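You operate a simulated robot arm through the tools that you are given. There is no shell and no other tool. Be economical: measure what you need, move in short steps, check, and stop when the job is done.

Carry out the task below with a simulated robot arm. There is one attempt and no reset: what you move stays moved.

TASK
Set the three blue rivets in the orange strip, hole 2 first, and draw the strip out.
Fine: blue squeezer, holes 2, 3, 4 in turn; leave the blue dial and valve; hole 5 stays empty.
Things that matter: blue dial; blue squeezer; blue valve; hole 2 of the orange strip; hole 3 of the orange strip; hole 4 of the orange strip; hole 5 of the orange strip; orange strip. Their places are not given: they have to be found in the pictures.

The check looks at the end state, three seconds after you hand in, the way a careful person would. Anything else that was tipped, shoved, dropped, spilled or broken makes it a failure.

THE ROBOT
A 5-joint arm with a two-finger parallel gripper, fixed in place. Base frame: the origin is at the foot of the arm, x ahead of it, y to its left, z up; the work surface is at about z = 0. Units: m, rad, N and s.
With the tool pointing down near the work surface it reaches from about 0.26 to 0.6 m from the base axis. Its first joint turns from -1.152 to 1.152 rad. The tool tilts only in the upright plane through the base axis and itself; it spins freely about its own axis. Payload 1.57 kg.
The TCP is the grasp point between the finger pads, 0.03 m short of the fingertips. In the tool frame z runs along the fingers and y along their closing line. The gripper opens to 0.08 m. The fingers are 0.017 m wide and 0.012 m thick; the gripper's body (0.04 by 0.082 m) begins 0.08 m behind the TCP.
Orientation is that of the tool frame in the base frame, as a unit quaternion [w, x, y, z]. With the fingers straight down and closing along the base's y, the tool's x points along the base's -x, its y along +y and its z along -z.

THE INTERFACE
- The arm moves only by the tool step_arm. Its argument "moves" is a list of rows, each an object of numbers (a shift or turn left out is 0, a gripper value left out holds the last): "wx", "wy", "wz": the turn, a rotation vector about the base's x, y, z in units of 6 degrees (1.0 is 6 degrees); "dx", "dy", "dz": the shift along the base's x, y, z in units of 50 mm (1.0 is 50 mm); "grip": the gripper command, from -1 (shut) to 1 (fully open), values between in proportion. In form: [{"wx": .., "wy": .., "wz": .., "dx": .., "dy": .., "dz": .., "grip": ..}, ...]. A call has 1 to 8 rows; each row shifts and turns the commanded pose from where the row before left it. A call with a number of a shift or a turn outside -1 to 1 is refused whole. A row lasts 0.2 s, in which the tool goes at most 0.05 m and 0.15 rad; a call with a longer step from one row to the next is refused whole, and so is a gripper value outside its range. Where a pose cannot be reached the arm comes as near as it can. A force on the tool above 60 N (or 10 N above the force at the start of the call, whichever is more), or a blocked arm, ends the call early, and 0.2 s more pass. Each finger travels about 0.153 m/s and halts on what it meets, pressing with about 31 N; the grip force reading is that of the motor and also rises with nothing between the fingers. The clock runs only during rows and for 0.2 s after the last one: add rows that do not move to give the fingers time. The reply holds the time, the measured pose of the TCP, the force on the tool along the base axes, the opening and the grip force, in the units named above and with some noise, with the torque about the TCP (base axes, N m) and any sound that the robot's microphone picked up.
- Cameras (640 x 400 px; columns grow to the right, rows downward): "scene" is fixed at [0.0404, 0.4014, 0.5198]; the picture's right is [-0.72, -0.69, 0.00], its down [-0.38, 0.40, -0.83] and it looks along [0.58, -0.60, -0.55] (base axes); focal length 214 px, centre (320, 200). "wrist" rides on the gripper at [0.072, -0.007, -0.122] in the tool frame; the picture's right is [0.09, 1.00, 0.00], its down [-0.84, 0.08, -0.54] and it looks along [-0.54, 0.05, 0.84] (tool axes); focal length 238 px, centre (320, 200).
- capture(camera): a new picture of that camera. It takes no simulated time.
- point_at(camera, pixels): for up to 12 pixels [column, row] of the newest picture of that camera ("zoom" is the newest enlarged one), the place [x, y, z] in the base frame of the surface seen there, good to about 0.003 m, but the place of the scene camera against the robot may be out by one fixed shift of up to 0.012 m in any direction. It takes no simulated time.
- inspect(camera, box): a new picture of the part [left, top, right, bottom] of that camera's present view, enlarged. It takes no simulated time.
- sign_off(): hands the job in; it is judged then, once.

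Work in short steps. Measure before you move; look again where a grasp or a placing could have gone wrong, and mend it. You have 80 turns and 38 pictures in all, those below and enlarged ones among them. Open the gripper and draw the arm clear of the work before you hand the job in, unless the task says otherwise; then end with one line.

The tools are called after "Emit:" by a JSON object that holds its "api" and its "payload". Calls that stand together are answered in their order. step_arm: Moves the arm, as the interface text tells. Its arguments: {"type":"object","properties":{"moves":{"type":"array","items":{"type":"object","properties":{"wx":{"type":"number"},"wy":{"type":"number"},"wz":{"type":"number"},"dx":{"type":"number"},"dy":{"type":"number"},"dz":{"type":"number"},"grip":{"type":"number"}}}}},"required":["moves"]} The other tools are called the same way: capture (camera) takes a picture; point_at (camera, pixels) gives the place of the surface under pixels of a picture; inspect (camera, box) takes an enlarged picture of a part of a camera's view; sign_off () hands the job in.

At the start:

```text
time: 0.0
tool_pos: [0.3026, -0.1587, 0.4631]
ee_rot: [-0.001, 0.002, 1.0, 0.0]
ft_force: [-0.6, -1.0, -0.4]
ft_torque: [-0.02, -0.03, 0.01]
opening: 0.08
gripper_force: 0.0
```

scene: 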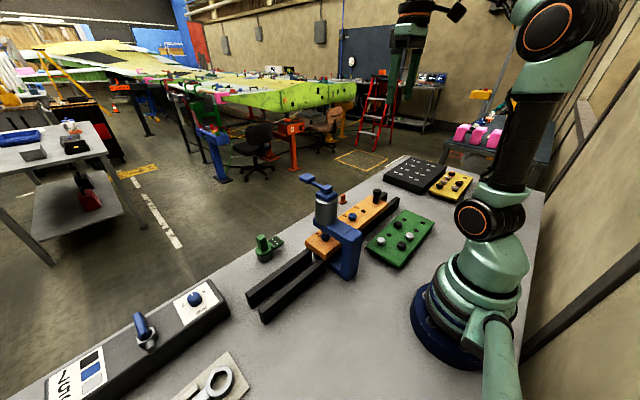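
wrist: 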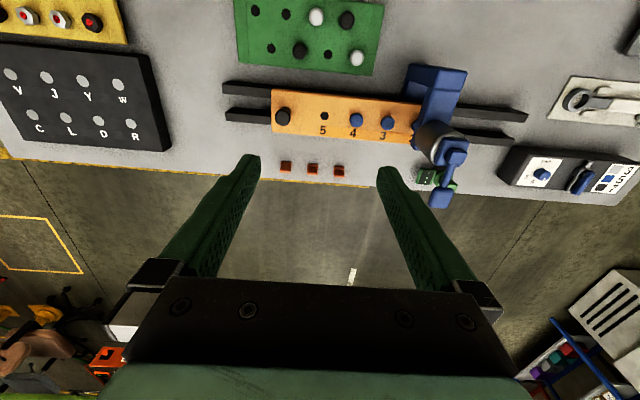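

The scene shows the blue squeezer at about (335,220) with the orange strip in rails. I enlarge both views to understand the mechanism.

Emit:
{"api": "inspect", "payload": {"camera": "scene", "box": [240, 160, 440, 330]}}

Emit:
{"api": "inspect", "payload": {"camera": "wrist", "box": [210, 50, 550, 220]}}

Emit:
{"api": "inspect", "payload": {"camera": "scene", "box": [20, 270, 250, 400]}}

```text
2.35 times, centred on (340, 245) of scene
```

zoom: 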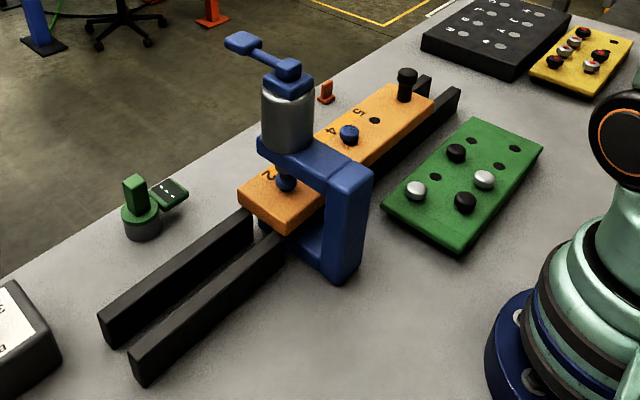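

```text
1.88 times, centred on (380, 135) of wrist
```

zoom: 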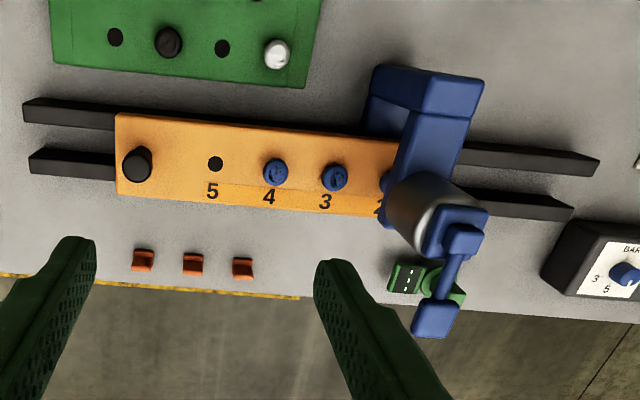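

```text
2.78 times, centred on (135, 335) of scene
```

zoom: 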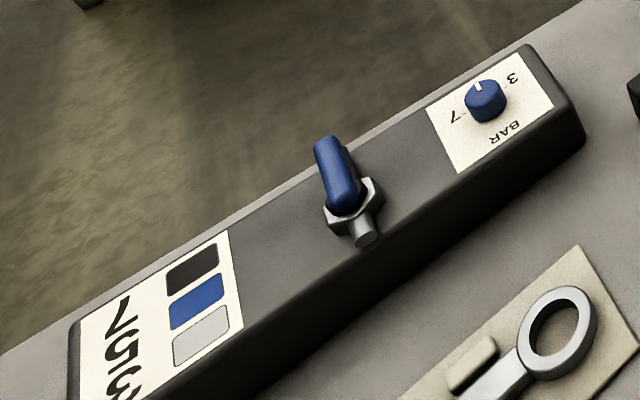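

Strip runs along y, with a black knob at its -y end. I measure key points in both views.

Emit:
{"api": "capture", "payload": {"camera": "wrist"}}

Emit:
{"api": "point_at", "payload": {"camera": "wrist", "pixels": [[282, 117], [324, 116], [356, 119], [387, 123], [440, 199], [457, 145], [228, 89], [525, 117], [230, 114], [286, 166], [338, 170], [437, 80]]}}

Emit:
{"api": "inspect", "payload": {"camera": "scene", "box": [290, 170, 380, 280]}}

Emit:
{"api": "point_at", "payload": {"camera": "scene", "pixels": [[307, 177], [330, 188], [326, 210], [324, 236], [352, 216], [365, 211], [378, 191], [313, 243], [350, 235], [343, 199], [265, 240], [322, 183]]}}

```text
32 pictures are left
```

wrist: 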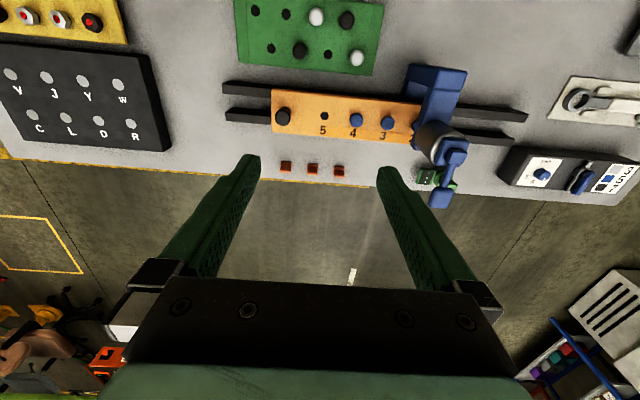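

```text
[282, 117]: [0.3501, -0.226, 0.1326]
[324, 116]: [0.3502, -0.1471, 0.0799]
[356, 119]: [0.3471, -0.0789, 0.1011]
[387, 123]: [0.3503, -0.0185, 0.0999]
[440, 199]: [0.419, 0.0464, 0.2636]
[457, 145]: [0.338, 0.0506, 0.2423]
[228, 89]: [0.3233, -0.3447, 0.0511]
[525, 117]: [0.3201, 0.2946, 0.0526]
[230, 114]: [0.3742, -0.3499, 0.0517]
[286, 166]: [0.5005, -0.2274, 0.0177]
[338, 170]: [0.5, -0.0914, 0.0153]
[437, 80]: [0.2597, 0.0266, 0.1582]
```

```text
3.64 times, centred on (335, 225) of scene
```

zoom: 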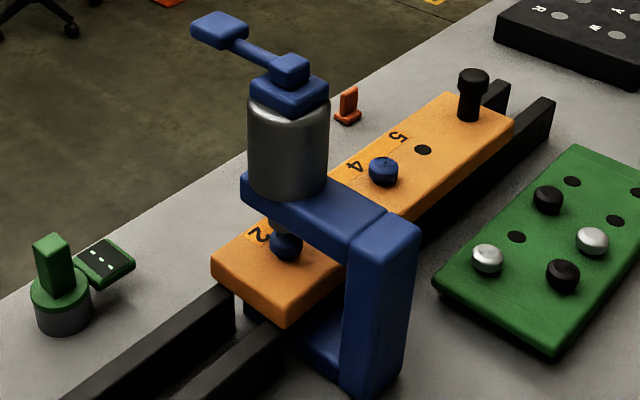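

```text
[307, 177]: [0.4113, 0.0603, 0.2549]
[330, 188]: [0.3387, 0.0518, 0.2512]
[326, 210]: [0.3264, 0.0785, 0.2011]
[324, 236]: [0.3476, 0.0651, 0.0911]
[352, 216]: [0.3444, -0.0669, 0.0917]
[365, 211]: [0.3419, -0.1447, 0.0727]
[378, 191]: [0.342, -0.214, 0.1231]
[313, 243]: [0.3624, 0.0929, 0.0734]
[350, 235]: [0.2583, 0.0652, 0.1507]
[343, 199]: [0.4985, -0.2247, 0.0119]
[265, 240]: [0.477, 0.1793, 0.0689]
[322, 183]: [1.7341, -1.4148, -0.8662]
```

Hole 2's rivet appears a few mm short of the ram; the camera needs a better angle. I turn the tool 90° over the knob (0.35,-0.226) so the wrist camera looks along +y toward the ram.

Emit:
{"api": "step_arm", "payload": {"moves": [{"wz": 1, "dx": 0.12, "dy": -0.17, "grip": 1}, {"wz": 1, "dx": 0.12, "dy": -0.17}, {"wz": 1, "dx": 0.12, "dy": -0.17}, {"wz": 1, "dx": 0.12, "dy": -0.17}, {"wz": 1, "dx": 0.12, "dy": -0.17}, {"wz": 1, "dx": 0.12, "dy": -0.17}, {"wz": 1, "dx": 0.12, "dy": -0.17}, {"wz": 1, "dx": 0.11, "dy": -0.15}]}}

Emit:
{"api": "step_arm", "payload": {"moves": [{"wz": 1, "dz": -0.5}, {"wz": 1, "dz": -0.5}, {"wz": 1, "dz": -0.5}, {"wz": 1, "dz": -0.5}, {"wz": 1, "dz": -0.5}, {"wz": 1, "dz": -0.5}, {"wz": 1, "dz": -0.5}, {"dz": -0.1}]}}

Emit:
{"api": "capture", "payload": {"camera": "wrist"}}

```text
time: 1.8
tool_pos: [0.3486, -0.2269, 0.4639]
ee_rot: [0.0, -0.407, 0.913, 0.0]
ft_force: [-0.1, -0.2, -0.4]
ft_torque: [0.01, -0.02, -0.01]
opening: 0.0798
gripper_force: 0.1
```

```text
time: 3.6
tool_pos: [0.3513, -0.2242, 0.2838]
ee_rot: [0.001, 0.708, -0.707, 0.0]
ft_force: [-0.6, 0.1, -0.1]
ft_torque: [-0.04, 0.0, 0.0]
opening: 0.0802
gripper_force: 0.1
```

```text
30 pictures are left
```

wrist: 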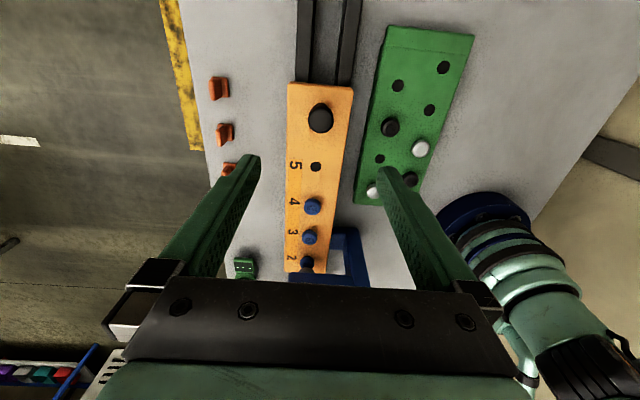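

The picture shows the strip with holes 5..2 at (316,167),(312,207),(309,237),(308,262) and the ram edge just visible. I enlarge and measure.

Emit:
{"api": "inspect", "payload": {"camera": "wrist", "box": [250, 190, 370, 290]}}

Emit:
{"api": "point_at", "payload": {"camera": "wrist", "pixels": [[321, 115], [316, 167], [312, 205], [309, 236], [308, 262], [300, 90], [310, 272], [355, 88], [288, 85], [343, 70], [302, 70], [350, 245]]}}

```text
4.00 times, centred on (310, 240) of wrist
```

zoom: 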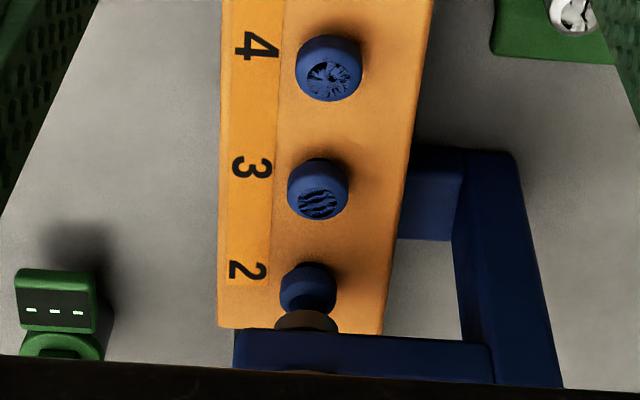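

```text
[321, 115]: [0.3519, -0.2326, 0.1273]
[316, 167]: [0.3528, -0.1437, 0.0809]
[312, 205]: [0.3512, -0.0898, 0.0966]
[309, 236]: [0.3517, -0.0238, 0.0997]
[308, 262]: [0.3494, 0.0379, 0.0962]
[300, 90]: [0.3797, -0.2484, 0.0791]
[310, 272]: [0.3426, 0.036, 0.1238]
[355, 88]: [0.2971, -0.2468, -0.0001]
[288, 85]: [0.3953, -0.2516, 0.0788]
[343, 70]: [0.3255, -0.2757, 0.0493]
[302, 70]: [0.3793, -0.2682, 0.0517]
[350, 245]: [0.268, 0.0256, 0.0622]
```

I get finer points from the enlarged view: numerals, rivet heads, ram and bracket edges.

Emit:
{"api": "point_at", "payload": {"camera": "zoom", "pixels": [[258, 46], [252, 168], [245, 270], [332, 82], [319, 204], [309, 295], [306, 320], [306, 330], [300, 350], [250, 325], [360, 325], [275, 350]]}}

Emit:
{"api": "inspect", "payload": {"camera": "scene", "box": [305, 205, 355, 255]}}

Emit:
{"api": "point_at", "payload": {"camera": "zoom", "pixels": [[180, 30], [320, 200], [240, 200], [240, 230], [240, 160], [240, 180], [200, 190], [270, 160], [240, 120]]}}

```text
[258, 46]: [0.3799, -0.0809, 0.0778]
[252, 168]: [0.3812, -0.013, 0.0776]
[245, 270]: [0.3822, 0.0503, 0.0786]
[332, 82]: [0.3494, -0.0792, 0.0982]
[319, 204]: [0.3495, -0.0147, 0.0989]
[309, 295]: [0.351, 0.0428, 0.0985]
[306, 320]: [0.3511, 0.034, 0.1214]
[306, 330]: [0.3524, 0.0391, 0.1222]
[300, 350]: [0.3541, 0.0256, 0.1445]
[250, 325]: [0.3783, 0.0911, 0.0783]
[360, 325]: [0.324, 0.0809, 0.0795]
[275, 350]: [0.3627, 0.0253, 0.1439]
```

```text
8.00 times, centred on (330, 230) of scene
```

zoom: 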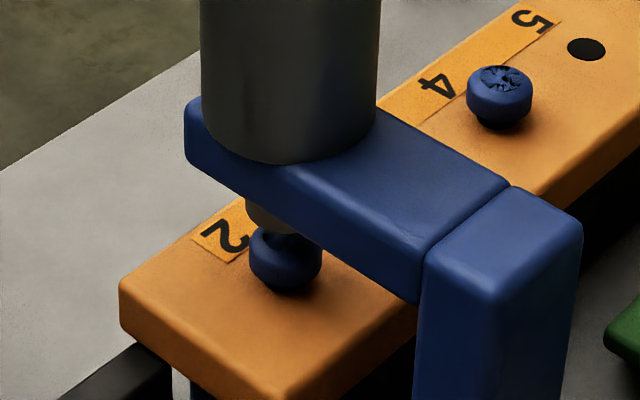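

```text
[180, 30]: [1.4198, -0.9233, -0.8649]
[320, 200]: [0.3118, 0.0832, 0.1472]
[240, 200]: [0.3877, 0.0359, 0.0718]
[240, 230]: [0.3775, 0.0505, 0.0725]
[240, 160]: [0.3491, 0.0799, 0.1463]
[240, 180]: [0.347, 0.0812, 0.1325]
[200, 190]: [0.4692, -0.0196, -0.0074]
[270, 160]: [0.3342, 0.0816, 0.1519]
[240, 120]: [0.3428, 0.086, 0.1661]
```

Hole 2 (y≈0.050) is already in line with the ram (bracket centre y≈0.051). I raise, close the fingers and go above the lever paddle at about (0.418, 0.052, top 0.263).

Emit:
{"api": "step_arm", "payload": {"moves": [{"dz": 0.6, "grip": -1}, {"dz": 0.6}, {"dy": 0.92, "dx": 0.2}, {"dy": 0.92, "dx": 0.2}, {"dy": 0.92, "dx": 0.2}, {"dy": 0.92, "dx": 0.25}, {"dy": 0.92, "dx": 0.25}, {"dy": 0.92, "dx": 0.25}]}}

Emit:
{"api": "inspect", "payload": {"camera": "scene", "box": [260, 130, 380, 230]}}

Emit:
{"api": "capture", "payload": {"camera": "wrist"}}

```text
time: 5.4
tool_pos: [0.4167, 0.0504, 0.3435]
ee_rot: [0.001, 0.707, -0.707, 0.0]
ft_force: [0.4, -0.3, -0.8]
ft_torque: [-0.02, 0.03, 0.0]
opening: 0.0
gripper_force: 21.3
```

```text
4.00 times, centred on (320, 180) of scene
```

zoom: 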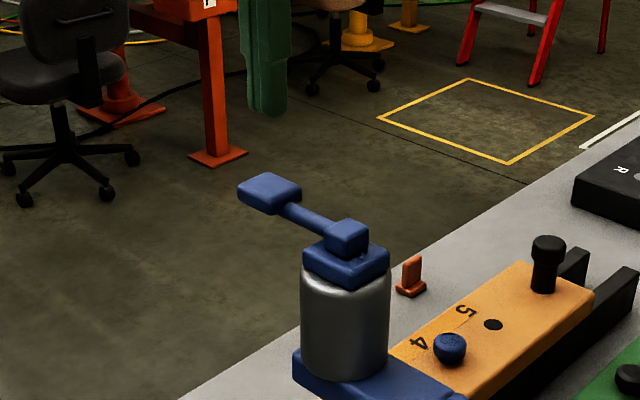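

```text
26 pictures are left
```

wrist: 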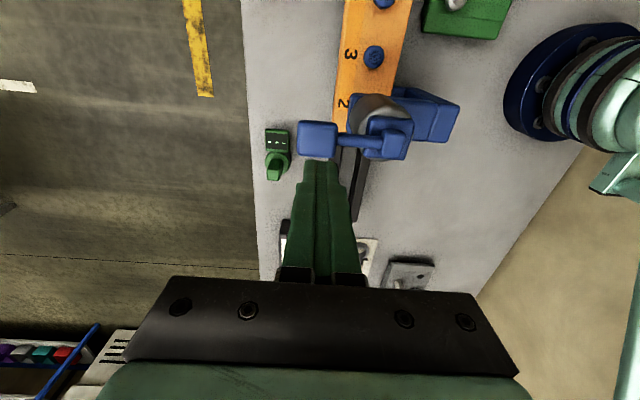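

The paddle shows at wrist (317,140), pivot block at (375,135). I measure the paddle's position.

Emit:
{"api": "point_at", "payload": {"camera": "wrist", "pixels": [[317, 135], [302, 124], [334, 124], [300, 152], [334, 152], [360, 140], [395, 138], [380, 104], [275, 141], [372, 58], [383, 0]]}}

```text
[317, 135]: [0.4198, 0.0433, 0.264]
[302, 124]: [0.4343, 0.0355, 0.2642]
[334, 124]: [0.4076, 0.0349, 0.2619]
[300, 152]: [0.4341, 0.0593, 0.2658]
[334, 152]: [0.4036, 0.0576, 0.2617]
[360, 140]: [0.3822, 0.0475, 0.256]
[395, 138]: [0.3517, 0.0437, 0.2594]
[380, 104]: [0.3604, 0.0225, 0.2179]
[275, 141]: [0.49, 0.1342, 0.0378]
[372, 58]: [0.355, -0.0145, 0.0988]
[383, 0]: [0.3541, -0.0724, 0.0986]
```

Paddle centre is (0.419,0.047,0.264). I descend to it and press gently in small steps, watching force and sound.

Emit:
{"api": "step_arm", "payload": {"moves": [{"dz": -0.4, "dx": 0.05, "dy": -0.05}, {"dz": -0.4}, {"dz": -0.12}, {"dz": -0.08}, {"dz": -0.08}, {"dz": -0.08}]}}

```text
time: 6.8
tool_pos: [0.4198, 0.0481, 0.2859]
ee_rot: [0.002, -0.706, 0.708, -0.002]
ft_force: [6.6, 0.0, 4.9]
ft_torque: [0.04, -0.13, 0.0]
opening: 0.0
gripper_force: 21.1
```

Contact with modest force (about 5 N up) and the paddle is giving way. I press on in small steps.

Emit:
{"api": "step_arm", "payload": {"moves": [{"dz": -0.1}, {"dz": -0.1}, {"dz": -0.1}, {"dz": -0.1}]}}

Emit:
{"api": "inspect", "payload": {"camera": "scene", "box": [270, 155, 380, 255]}}

```text
time: 7.8
tool_pos: [0.4199, 0.0485, 0.2693]
ee_rot: [-0.002, 0.707, -0.707, 0.002]
ft_force: [-17.3, 7.1, 56.7]
ft_torque: [0.2, 1.11, -0.08]
opening: 0.0
gripper_force: 20.9
```

```text
4.00 times, centred on (325, 205) of scene
```

zoom: 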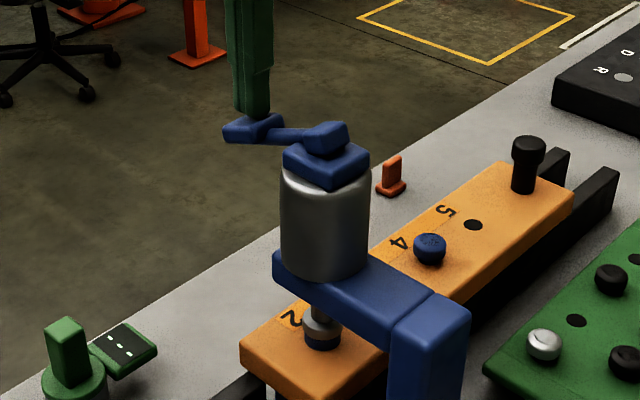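

The ram has come down on the rivet and the lever is near its stop (57 N). I hold briefly and look closely.

Emit:
{"api": "step_arm", "payload": {"moves": [{"dz": 0.02}, {}, {}, {}]}}

Emit:
{"api": "inspect", "payload": {"camera": "scene", "box": [300, 205, 360, 255]}}

```text
time: 8.8
tool_pos: [0.4207, 0.0469, 0.2696]
ee_rot: [0.004, -0.706, 0.708, -0.004]
ft_force: [-8.9, 4.8, 46.3]
ft_torque: [0.18, 0.71, -0.05]
opening: 0.0
gripper_force: 21.2
```

```text
8.00 times, centred on (330, 230) of scene
```

zoom: 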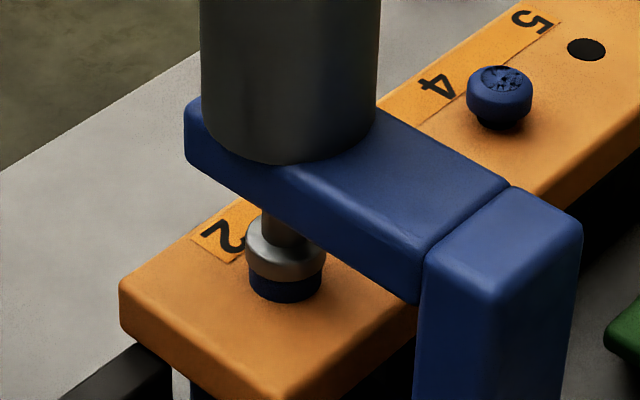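

The ram is centred on rivet 2 and has pressed it flat. I release the lever and check.

Emit:
{"api": "step_arm", "payload": {"moves": [{"dz": 0.2}, {"dz": 0.3}, {"dz": 0.6}, {"dz": 0.6}, {}, {}]}}

Emit:
{"api": "inspect", "payload": {"camera": "scene", "box": [260, 165, 380, 265]}}

```text
time: 10.2
tool_pos: [0.4193, 0.0487, 0.3497]
ee_rot: [0.001, -0.707, 0.708, -0.001]
ft_force: [-0.4, 0.6, 0.4]
ft_torque: [-0.03, 0.01, -0.01]
opening: 0.0
gripper_force: 21.7
```

```text
4.00 times, centred on (320, 215) of scene
```

zoom: 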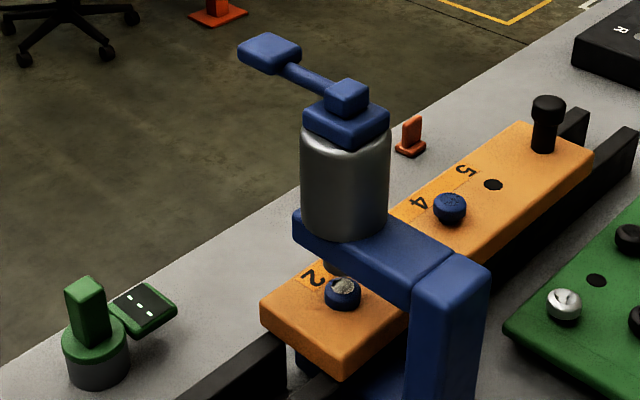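

Rivet 2 is set (flattened, bright mark). I go back over the knob at (0.351,-0.229) with fingers opened.

Emit:
{"api": "step_arm", "payload": {"moves": [{"dx": -0.2, "dy": -0.8}, {"dx": -0.2, "dy": -0.8}, {"dx": -0.2, "dy": -0.8}, {"dx": -0.2, "dy": -0.8}, {"dx": -0.2, "dy": -0.8}, {"dx": -0.2, "dy": -0.8, "grip": 0.2}, {"dx": -0.16, "dy": -0.76}, {}]}}

Emit:
{"api": "step_arm", "payload": {"moves": [{"dz": -0.8}, {"dz": -0.8}, {"dz": -0.8}, {}]}}

Emit:
{"api": "capture", "payload": {"camera": "wrist"}}

```text
time: 12.0
tool_pos: [0.3515, -0.2315, 0.3525]
ee_rot: [0.0, -0.707, 0.707, -0.001]
ft_force: [-1.1, -0.2, 0.6]
ft_torque: [0.03, -0.02, -0.02]
opening: 0.0479
gripper_force: 0.0
```

```text
time: 13.0
tool_pos: [0.3527, -0.2308, 0.2326]
ee_rot: [0.0, -0.707, 0.708, 0.0]
ft_force: [-0.8, 0.7, -0.3]
ft_torque: [-0.02, -0.01, -0.02]
opening: 0.048
gripper_force: 0.0
```

```text
22 pictures are left
```

wrist: 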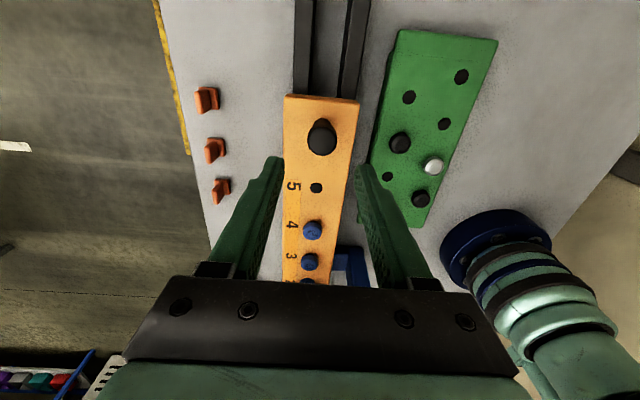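

The knob is at (322,137). I measure it and hole 5/strip edge before grasping.

Emit:
{"api": "point_at", "payload": {"camera": "wrist", "pixels": [[309, 137], [336, 137], [322, 122], [322, 137], [322, 148], [322, 153], [316, 188], [293, 186], [291, 225], [291, 256], [320, 97]]}}

```text
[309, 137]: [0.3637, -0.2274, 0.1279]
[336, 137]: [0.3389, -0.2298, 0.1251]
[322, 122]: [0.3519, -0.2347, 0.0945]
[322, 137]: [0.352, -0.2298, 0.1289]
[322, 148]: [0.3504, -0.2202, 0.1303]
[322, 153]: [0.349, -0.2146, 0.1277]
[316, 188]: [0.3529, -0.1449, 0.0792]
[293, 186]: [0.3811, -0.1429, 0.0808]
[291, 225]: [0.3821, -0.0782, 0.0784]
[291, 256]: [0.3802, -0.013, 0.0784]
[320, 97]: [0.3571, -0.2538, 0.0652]
```

Knob centre is about (0.351,-0.226). I descend to z≈0.121 and close on it.

Emit:
{"api": "step_arm", "payload": {"moves": [{"dz": -0.7, "dy": 0.09, "dx": -0.02}, {"dz": -0.7}, {"dz": -0.5}, {"dz": -0.33}, {}, {"grip": -1}, {}, {}]}}

```text
time: 14.8
tool_pos: [0.3502, -0.2263, 0.1202]
ee_rot: [0.001, -0.706, 0.708, 0.001]
ft_force: [-11.4, -2.2, 1.7]
ft_torque: [-0.04, 0.03, 0.01]
opening: 0.0291
gripper_force: 39.1
```

Knob held (opening 29 mm). I slide the strip +y by 65 mm (one hole pitch) in small steps.

Emit:
{"api": "step_arm", "payload": {"moves": [{"dy": 0.2, "dx": -0.02}, {"dy": 0.2}, {"dy": 0.2}, {"dy": 0.2}, {"dy": 0.2}, {"dy": 0.2}, {"dy": 0.1}, {}]}}

Emit:
{"api": "inspect", "payload": {"camera": "scene", "box": [290, 195, 370, 265]}}

```text
time: 16.6
tool_pos: [0.3503, -0.1597, 0.1201]
ee_rot: [0.0, -0.706, 0.708, 0.0]
ft_force: [1.8, -5.6, -20.4]
ft_torque: [-0.12, -0.07, 0.13]
opening: 0.0294
gripper_force: 38.7
```

```text
5.71 times, centred on (330, 230) of scene
```

zoom: 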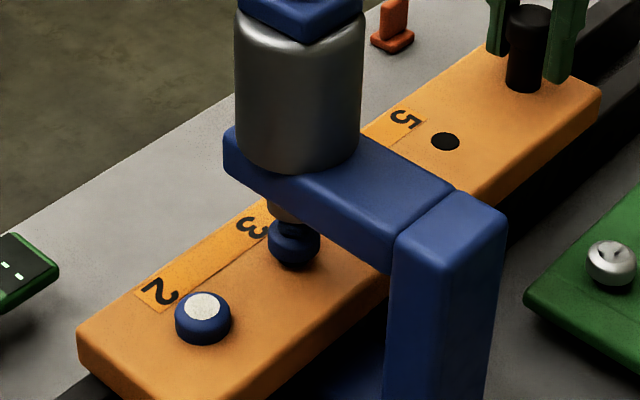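

Rivet 3 is now under the ram (rivet centre at zoom x 294, cylinder centre 299, same relation as for rivet 2). I let go of the knob and rise.

Emit:
{"api": "step_arm", "payload": {"moves": [{"grip": -0.1}, {"grip": 0.2}, {}, {"dz": 0.6}, {"dz": 0.8}, {"dz": 0.9}, {"dz": 0.9}, {"dz": 0.9}]}}

Emit:
{"api": "step_arm", "payload": {"moves": [{"dz": 0.5, "grip": -1}, {"dx": 0.23, "dy": 0.7}, {"dx": 0.23, "dy": 0.7}, {"dx": 0.23, "dy": 0.7}, {"dx": 0.23, "dy": 0.7}, {"dx": 0.23, "dy": 0.7}, {"dx": 0.23, "dy": 0.66}, {}]}}

Emit:
{"api": "inspect", "payload": {"camera": "scene", "box": [300, 205, 360, 255]}}

```text
time: 18.4
tool_pos: [0.35, -0.1593, 0.3235]
ee_rot: [0.0, -0.707, 0.707, 0.0]
ft_force: [0.0, -0.1, 0.1]
ft_torque: [0.0, -0.01, 0.0]
opening: 0.0479
gripper_force: 0.1
```

```text
time: 20.2
tool_pos: [0.4177, 0.0469, 0.3499]
ee_rot: [0.0, -0.707, 0.708, -0.001]
ft_force: [0.8, -0.4, -0.4]
ft_torque: [-0.01, -0.01, -0.02]
opening: 0.0
gripper_force: 21.2
```

```text
8.00 times, centred on (330, 230) of scene
```

zoom: 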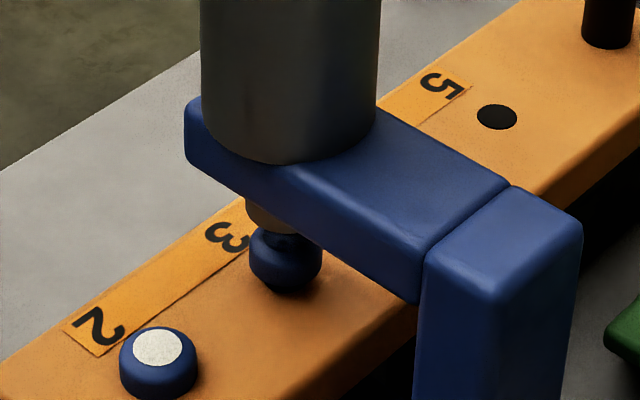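

Rivet 3 sits at exactly the same pixel (285,260) as rivet 2 did. I press the lever as before.

Emit:
{"api": "step_arm", "payload": {"moves": [{"dz": -0.5, "dx": 0.04, "dy": 0.02}, {"dz": -0.5}, {"dz": -0.16}, {"dz": -0.1}, {"dz": -0.1}, {"dz": -0.1}, {"dz": -0.1}, {"dz": -0.06}]}}

Emit:
{"api": "step_arm", "payload": {"moves": [{}, {}, {}, {}]}}

Emit:
{"api": "inspect", "payload": {"camera": "scene", "box": [300, 205, 360, 255]}}

```text
time: 22.0
tool_pos: [0.4209, 0.0484, 0.2713]
ee_rot: [0.002, -0.707, 0.707, -0.002]
ft_force: [3.9, -8.0, 24.3]
ft_torque: [-0.26, 0.11, 0.08]
opening: 0.0002
gripper_force: 21.1
```

```text
time: 23.0
tool_pos: [0.4219, 0.0489, 0.2696]
ee_rot: [-0.002, 0.708, -0.707, 0.001]
ft_force: [5.4, -5.0, 28.3]
ft_torque: [-0.16, 0.15, 0.03]
opening: 0.0001
gripper_force: 21.5
```

```text
8.00 times, centred on (330, 230) of scene
```

zoom: 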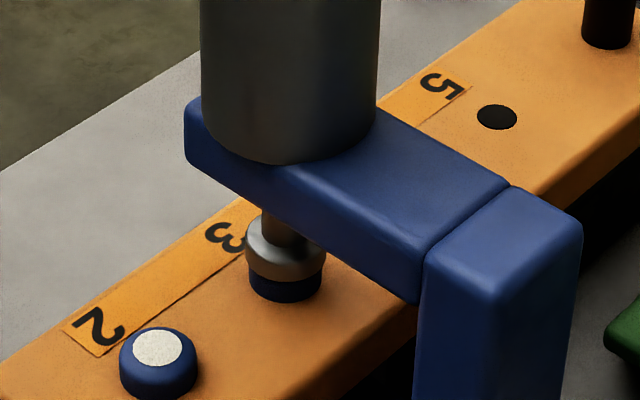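

Looks the same as for rivet 2; force 28 N. I press a touch further to match the earlier force, then release.

Emit:
{"api": "step_arm", "payload": {"moves": [{"dz": -0.04}, {}, {}]}}

Emit:
{"api": "step_arm", "payload": {"moves": [{"dz": 0.2}, {"dz": 0.4}, {"dz": 0.6}, {"dz": 0.45}, {}]}}

Emit:
{"api": "inspect", "payload": {"camera": "scene", "box": [290, 175, 390, 260]}}

```text
time: 23.8
tool_pos: [0.4212, 0.0497, 0.2697]
ee_rot: [-0.004, 0.707, -0.707, 0.002]
ft_force: [-2.9, 7.6, 40.5]
ft_torque: [0.22, 0.49, -0.03]
opening: 0.0
gripper_force: 21.6
```

```text
time: 25.0
tool_pos: [0.4201, 0.0482, 0.3503]
ee_rot: [0.0, -0.706, 0.708, 0.001]
ft_force: [0.5, 0.0, 0.7]
ft_torque: [-0.03, 0.0, 0.0]
opening: 0.0003
gripper_force: 20.8
```

```text
4.71 times, centred on (340, 218) of scene
```

zoom: 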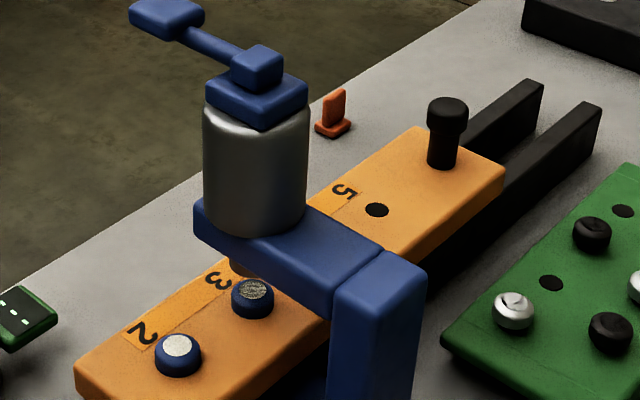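

Rivet 3 is set. I return to the knob, now at about (0.350,-0.160), and grasp again.

Emit:
{"api": "step_arm", "payload": {"moves": [{"dx": -0.24, "dy": -0.7}, {"dx": -0.24, "dy": -0.7}, {"dx": -0.24, "dy": -0.7}, {"dx": -0.24, "dy": -0.7}, {"dx": -0.24, "dy": -0.7, "grip": 0.2}, {"dx": -0.2, "dy": -0.66}, {"dz": -0.7}, {"dz": -0.7}]}}

Emit:
{"api": "step_arm", "payload": {"moves": [{"dz": -0.8}, {"dz": -0.8}, {"dz": -0.8}, {"dz": -0.5}, {"dz": -0.3}, {"grip": -1}, {}, {}]}}

```text
time: 26.8
tool_pos: [0.3498, -0.1578, 0.28]
ee_rot: [0.0, 0.708, -0.707, 0.0]
ft_force: [0.4, -0.2, 0.4]
ft_torque: [0.02, 0.01, 0.03]
opening: 0.0481
gripper_force: 0.0
```

```text
time: 28.6
tool_pos: [0.3505, -0.1588, 0.118]
ee_rot: [0.002, 0.707, -0.707, -0.002]
ft_force: [-21.0, -1.2, 13.5]
ft_torque: [-0.24, 0.04, -0.02]
opening: 0.0294
gripper_force: 39.2
```

Knob held. I slide one more pitch (+65 mm) in y.

Emit:
{"api": "step_arm", "payload": {"moves": [{"dx": -0.03, "dz": 0.03}, {"dy": 0.2}, {"dy": 0.2}, {"dy": 0.2}, {"dy": 0.2}, {"dy": 0.2}, {"dy": 0.2}, {"dy": 0.1}]}}

Emit:
{"api": "inspect", "payload": {"camera": "scene", "box": [300, 205, 360, 255]}}

```text
time: 30.4
tool_pos: [0.3497, -0.0943, 0.1205]
ee_rot: [0.002, -0.707, 0.707, -0.002]
ft_force: [23.1, 4.2, -38.4]
ft_torque: [0.27, -0.04, 0.05]
opening: 0.0295
gripper_force: 39.0
```

```text
8.00 times, centred on (330, 230) of scene
```

zoom: 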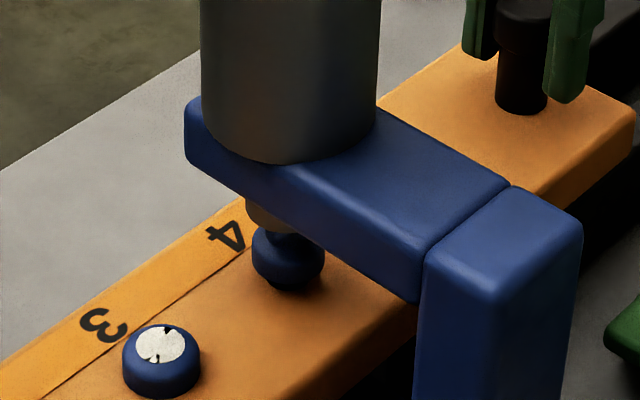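

Rivet 4 is at x 288 vs 285 for the others, about 1 mm short. I nudge +1 mm, ease z, and release.

Emit:
{"api": "step_arm", "payload": {"moves": [{"dy": 0.025, "dz": -0.03, "dx": 0.015}, {}, {}]}}

Emit:
{"api": "step_arm", "payload": {"moves": [{"grip": -0.1}, {"grip": 0.2}, {}, {"dz": 0.6}, {"dz": 0.8}, {"dz": 0.9}, {"dz": 0.9}, {"dz": 0.9}]}}

Emit:
{"api": "step_arm", "payload": {"moves": [{"dz": 0.5, "grip": -1}, {"dx": 0.28, "dy": 0.58}, {"dx": 0.28, "dy": 0.58}, {"dx": 0.28, "dy": 0.58}, {"dx": 0.28, "dy": 0.58}, {"dx": 0.28, "dy": 0.5}, {}]}}

Emit:
{"api": "inspect", "payload": {"camera": "scene", "box": [300, 205, 360, 255]}}

```text
time: 31.2
tool_pos: [0.3494, -0.0935, 0.1208]
ee_rot: [0.001, -0.706, 0.708, -0.001]
ft_force: [-13.0, -1.9, 41.3]
ft_torque: [-0.09, 0.22, -0.07]
opening: 0.0298
gripper_force: 39.4
```

```text
time: 33.0
tool_pos: [0.3487, -0.092, 0.3279]
ee_rot: [0.0, -0.707, 0.707, 0.0]
ft_force: [0.6, -0.4, -0.2]
ft_torque: [-0.01, 0.04, 0.03]
opening: 0.0481
gripper_force: 0.1
```

```text
time: 34.6
tool_pos: [0.4187, 0.0502, 0.3485]
ee_rot: [0.0, -0.707, 0.707, 0.0]
ft_force: [-0.4, -0.3, 0.3]
ft_torque: [-0.05, 0.01, -0.01]
opening: 0.0
gripper_force: 21.1
```

```text
8.00 times, centred on (330, 230) of scene
```

zoom: 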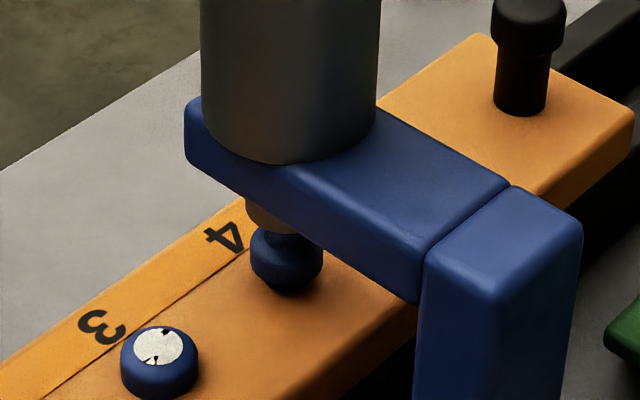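

Rivet 4 is now at (286,260), aligned. I press the lever again.

Emit:
{"api": "step_arm", "payload": {"moves": [{"dz": -0.5, "dx": 0.02, "dy": -0.03}, {"dz": -0.47}, {"dz": -0.16}, {"dz": -0.1}, {"dz": -0.1}, {"dz": -0.1}, {"dz": -0.1}, {"dz": -0.06}]}}

Emit:
{"api": "step_arm", "payload": {"moves": [{"dz": -0.03}, {}, {}, {}]}}

Emit:
{"api": "inspect", "payload": {"camera": "scene", "box": [300, 205, 360, 255]}}

```text
time: 36.4
tool_pos: [0.42, 0.0467, 0.2719]
ee_rot: [0.0, 0.708, -0.707, 0.001]
ft_force: [3.5, 7.2, 13.2]
ft_torque: [0.21, 0.05, -0.08]
opening: 0.0001
gripper_force: 21.2
```

```text
time: 37.4
tool_pos: [0.4214, 0.0461, 0.2705]
ee_rot: [0.001, -0.707, 0.707, -0.001]
ft_force: [-3.4, 2.7, 31.6]
ft_torque: [0.13, 0.42, -0.04]
opening: 0.0
gripper_force: 21.5
```

```text
8.00 times, centred on (330, 230) of scene
```

zoom: 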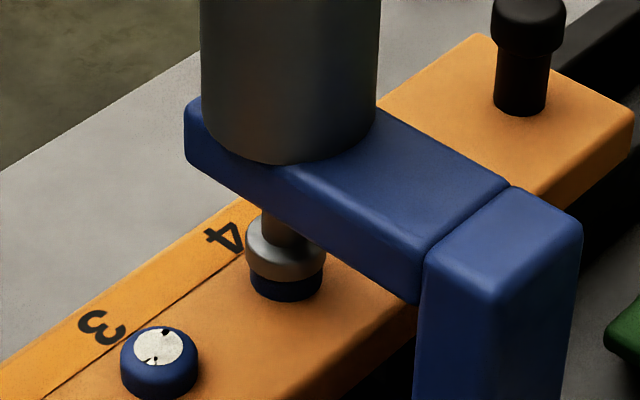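

Pressed flat as before; a slightly firmer push to about 45 N, then release and check.

Emit:
{"api": "step_arm", "payload": {"moves": [{"dz": -0.04}, {}, {}]}}

Emit:
{"api": "step_arm", "payload": {"moves": [{"dz": 0.2}, {"dz": 0.4}, {"dz": 0.6}, {"dz": 0.45}, {}]}}

Emit:
{"api": "inspect", "payload": {"camera": "scene", "box": [260, 175, 390, 280]}}

```text
time: 38.2
tool_pos: [0.4213, 0.0458, 0.2703]
ee_rot: [0.004, -0.707, 0.707, -0.002]
ft_force: [-7.3, -4.0, 41.6]
ft_torque: [-0.18, 0.63, 0.06]
opening: 0.0
gripper_force: 21.3
```

```text
time: 39.4
tool_pos: [0.4195, 0.0464, 0.3486]
ee_rot: [0.0, -0.706, 0.708, 0.0]
ft_force: [-0.4, 0.5, 0.5]
ft_torque: [-0.01, 0.02, -0.02]
opening: 0.0
gripper_force: 21.2
```

```text
3.81 times, centred on (325, 228) of scene
```

zoom: 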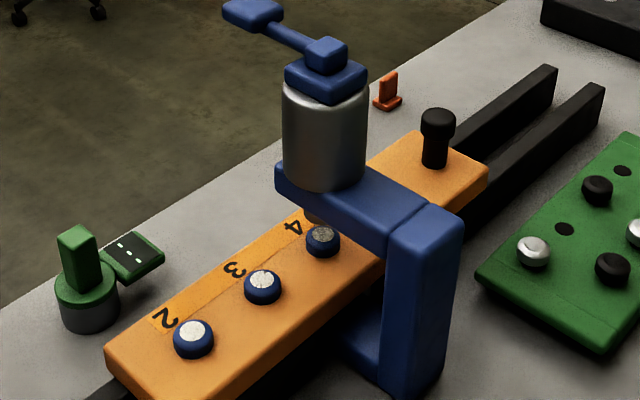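

All three rivets are set, hole 5 empty. I go back to the knob at (0.350,-0.093), and check the black plate's position beyond the rails for clearance.

Emit:
{"api": "step_arm", "payload": {"moves": [{"dx": -0.28, "dy": -0.56}, {"dx": -0.28, "dy": -0.56}, {"dx": -0.28, "dy": -0.56}, {"dx": -0.28, "dy": -0.56, "grip": 0.2}, {"dx": -0.28, "dy": -0.56}, {"dz": -0.7}, {"dz": -0.7}, {}]}}

Emit:
{"api": "capture", "payload": {"camera": "wrist"}}

Emit:
{"api": "capture", "payload": {"camera": "scene"}}

Emit:
{"api": "point_at", "payload": {"camera": "scene", "pixels": [[384, 178], [410, 195], [425, 180], [399, 196], [388, 195]]}}

```text
time: 41.2
tool_pos: [0.3515, -0.0938, 0.2782]
ee_rot: [0.0, 0.708, -0.706, 0.0]
ft_force: [0.5, 0.2, 0.4]
ft_torque: [0.0, 0.02, 0.01]
opening: 0.0479
gripper_force: 0.0
```

```text
13 pictures are left
```

wrist: 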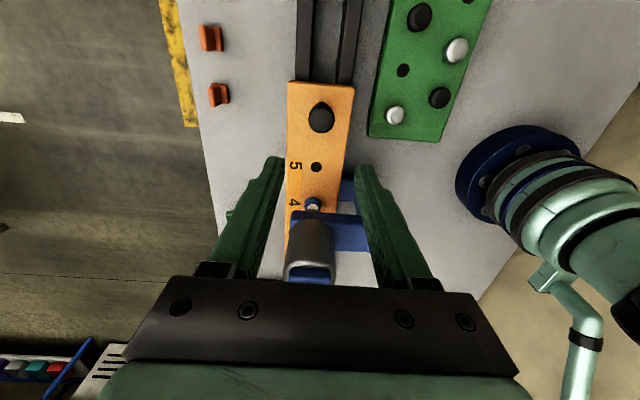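

```text
12 pictures are left
```

scene: 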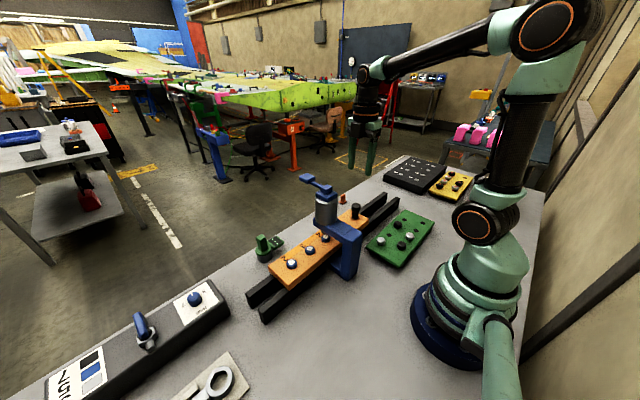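

```text
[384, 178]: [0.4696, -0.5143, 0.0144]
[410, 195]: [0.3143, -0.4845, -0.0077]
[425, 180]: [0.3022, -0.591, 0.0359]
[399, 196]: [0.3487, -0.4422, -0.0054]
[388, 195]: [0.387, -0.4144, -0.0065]
```

The plate begins at y≈-0.49, so drawing the knob to about y=-0.36 is clear. I descend and grasp.

Emit:
{"api": "step_arm", "payload": {"moves": [{"dz": -0.8, "dx": -0.03}, {"dz": -0.8}, {"dz": -0.8}, {"dz": -0.5}, {"dz": -0.24}, {"grip": -1}, {}, {}]}}

Emit:
{"api": "step_arm", "payload": {"moves": [{"dy": -0.1}, {"dy": -0.25}, {"dy": -0.25}, {"dy": -0.25}, {"dy": -0.25}, {"dy": -0.25}, {"dy": -0.25}, {"dy": -0.25}]}}

```text
time: 43.0
tool_pos: [0.3495, -0.0944, 0.1229]
ee_rot: [0.0, -0.707, 0.707, -0.002]
ft_force: [20.2, 1.9, -16.8]
ft_torque: [0.11, -0.12, 0.02]
opening: 0.0295
gripper_force: 39.0
```

```text
time: 44.8
tool_pos: [0.3502, -0.1865, 0.121]
ee_rot: [0.001, -0.706, 0.708, -0.002]
ft_force: [21.8, 1.8, -2.4]
ft_torque: [0.2, -0.1, 0.09]
opening: 0.0294
gripper_force: 39.0
```

Drawing smoothly; I continue by the remaining ~0.17 m.

Emit:
{"api": "step_arm", "payload": {"moves": [{"dy": -0.25, "dx": 0.02}, {"dy": -0.25}, {"dy": -0.25}, {"dy": -0.25}, {"dy": -0.25}, {"dy": -0.25}, {"dy": -0.25}, {"dy": -0.25}]}}

Emit:
{"api": "step_arm", "payload": {"moves": [{"dy": -0.25}, {"dy": -0.25}, {"dy": -0.25}, {"dy": -0.25}, {"dy": -0.2}, {"dy": -0.1}, {}]}}

Emit:
{"api": "capture", "payload": {"camera": "scene"}}

```text
time: 46.6
tool_pos: [0.3509, -0.287, 0.1217]
ee_rot: [0.0, -0.706, 0.708, 0.001]
ft_force: [-2.9, 1.8, 9.8]
ft_torque: [0.06, 0.06, 0.13]
opening: 0.0295
gripper_force: 38.8
```

```text
time: 48.2
tool_pos: [0.3522, -0.353, 0.1218]
ee_rot: [0.0, -0.706, 0.708, 0.001]
ft_force: [-0.6, -0.4, -0.9]
ft_torque: [0.0, -0.03, 0.0]
opening: 0.0001
gripper_force: 21.4
```

```text
11 pictures are left
```

scene: 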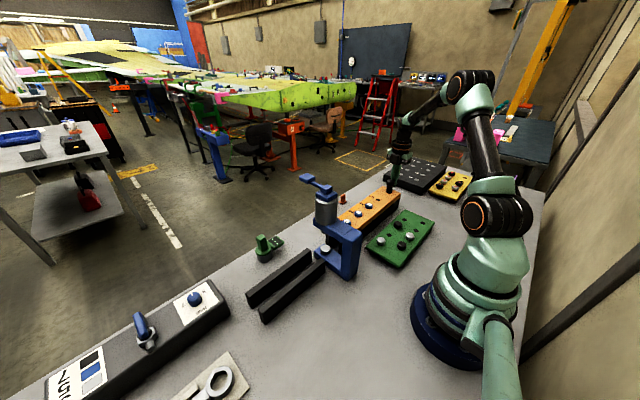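

The fingers slipped off the knob (opening 0) near y≈-0.3 – perhaps a stop or snag. I look closely.

Emit:
{"api": "inspect", "payload": {"camera": "scene", "box": [290, 160, 430, 280]}}

Emit:
{"api": "step_arm", "payload": {"moves": [{"dz": 0.5}, {"dz": 0.9}, {"dz": 0.9}, {"dz": 0.6, "grip": 0.2}, {"dy": 0.5}, {"dy": 0.5}]}}

Emit:
{"api": "capture", "payload": {"camera": "wrist"}}

```text
3.33 times, centred on (360, 220) of scene
```

zoom: 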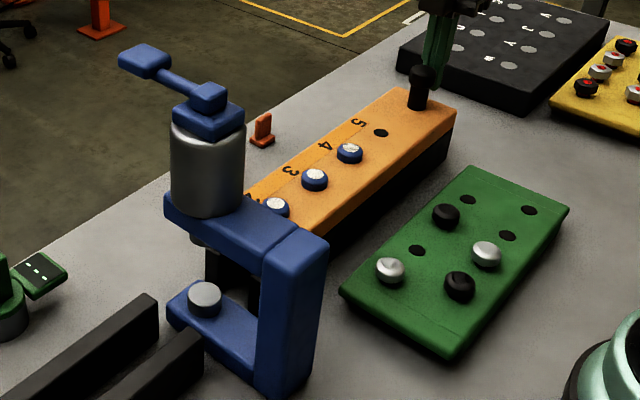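

```text
time: 49.6
tool_pos: [0.3492, -0.3005, 0.2673]
ee_rot: [0.0, 0.707, -0.707, 0.0]
ft_force: [-1.1, 0.4, -0.2]
ft_torque: [0.03, 0.01, 0.02]
opening: 0.0482
gripper_force: 0.0
```

```text
9 pictures are left
```

wrist: 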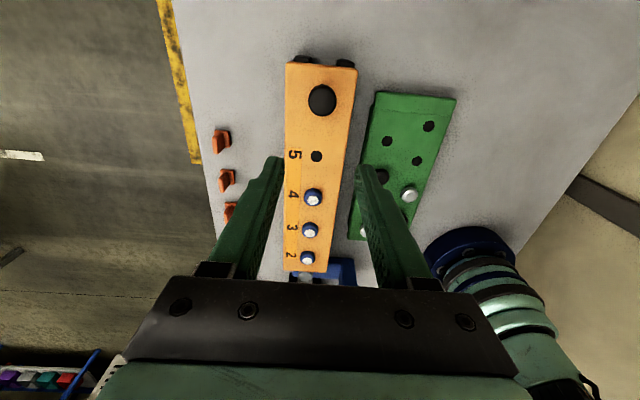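

The strip seems to have reached an end stop of the rails. I measure its ends and the squeezer's front edge.

Emit:
{"api": "point_at", "payload": {"camera": "wrist", "pixels": [[321, 98], [316, 156], [313, 196], [310, 230], [307, 258], [300, 67], [300, 269], [315, 270], [290, 270], [302, 61], [344, 64], [345, 265]]}}

Emit:
{"api": "inspect", "payload": {"camera": "wrist", "box": [270, 40, 370, 110]}}

Emit:
{"api": "inspect", "payload": {"camera": "scene", "box": [310, 200, 360, 260]}}

```text
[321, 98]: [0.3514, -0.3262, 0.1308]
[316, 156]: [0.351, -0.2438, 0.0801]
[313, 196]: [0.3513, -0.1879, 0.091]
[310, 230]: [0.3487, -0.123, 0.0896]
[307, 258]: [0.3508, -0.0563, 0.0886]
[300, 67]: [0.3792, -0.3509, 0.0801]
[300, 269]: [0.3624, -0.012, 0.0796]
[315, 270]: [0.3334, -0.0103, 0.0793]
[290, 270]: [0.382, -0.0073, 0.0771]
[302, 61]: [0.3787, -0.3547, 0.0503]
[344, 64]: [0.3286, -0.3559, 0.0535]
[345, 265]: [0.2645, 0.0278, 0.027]
```

```text
5.71 times, centred on (320, 75) of wrist
```

zoom: 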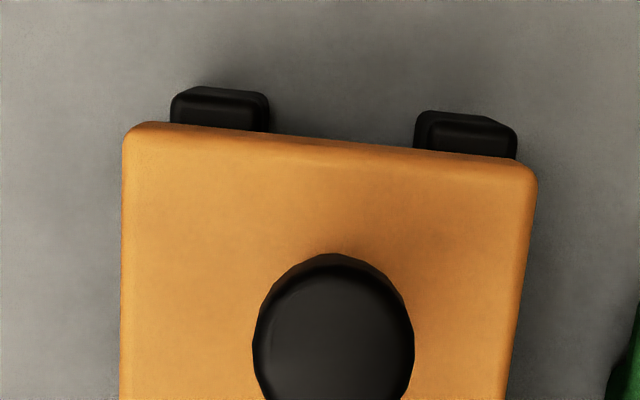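

```text
6.67 times, centred on (335, 230) of scene
```

zoom: 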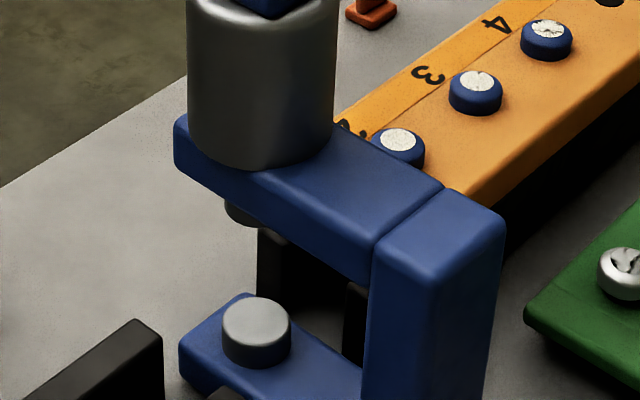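

The strip is drawn fully to its end stop (front end y≈-0.01, about 35 mm clear of the squeezer), three rivets set, hole 5 empty. I open and lift the arm clear.

Emit:
{"api": "step_arm", "payload": {"moves": [{"dz": 0.7, "grip": 1}, {"dz": 0.8}, {"dz": 0.8}, {"dz": 0.8}, {}, {}]}}

Emit:
{"api": "capture", "payload": {"camera": "scene"}}

Emit:
{"api": "capture", "payload": {"camera": "wrist"}}

```text
time: 51.0
tool_pos: [0.3517, -0.3017, 0.4221]
ee_rot: [-0.001, -0.707, 0.707, 0.0]
ft_force: [0.0, -0.4, 0.2]
ft_torque: [0.04, 0.03, -0.01]
opening: 0.08
gripper_force: 0.1
```

```text
6 pictures are left
```

scene: 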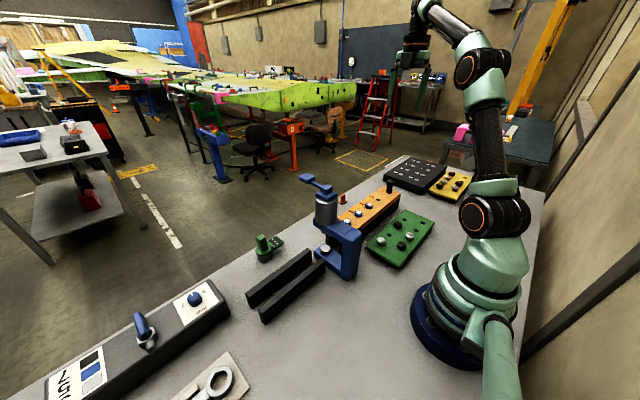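

```text
5 pictures are left
```

wrist: 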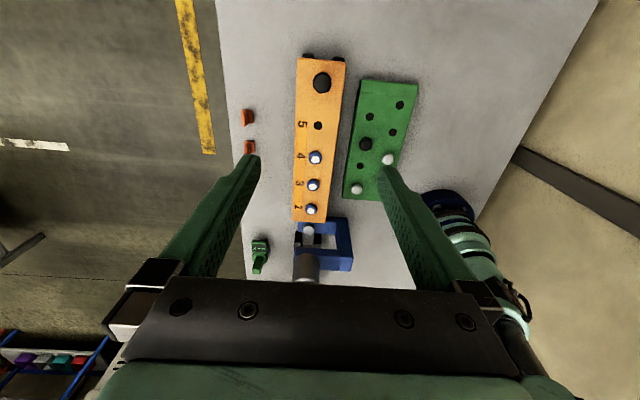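

Everything is in place: the strip is out, the rivets are set, and nothing else has moved. I hand in.

Emit:
{"api": "sign_off", "payload": {}}

```text
The job is handed in.
```

The rivets in holes 2, 3 and 4 were set in that order with the blue squeezer, and the strip is drawn back to where it stopped, clear of the squeezer; the fingers slipped off the knob there. Hole 5 is empty, and I did not touch the blue dial or valve.
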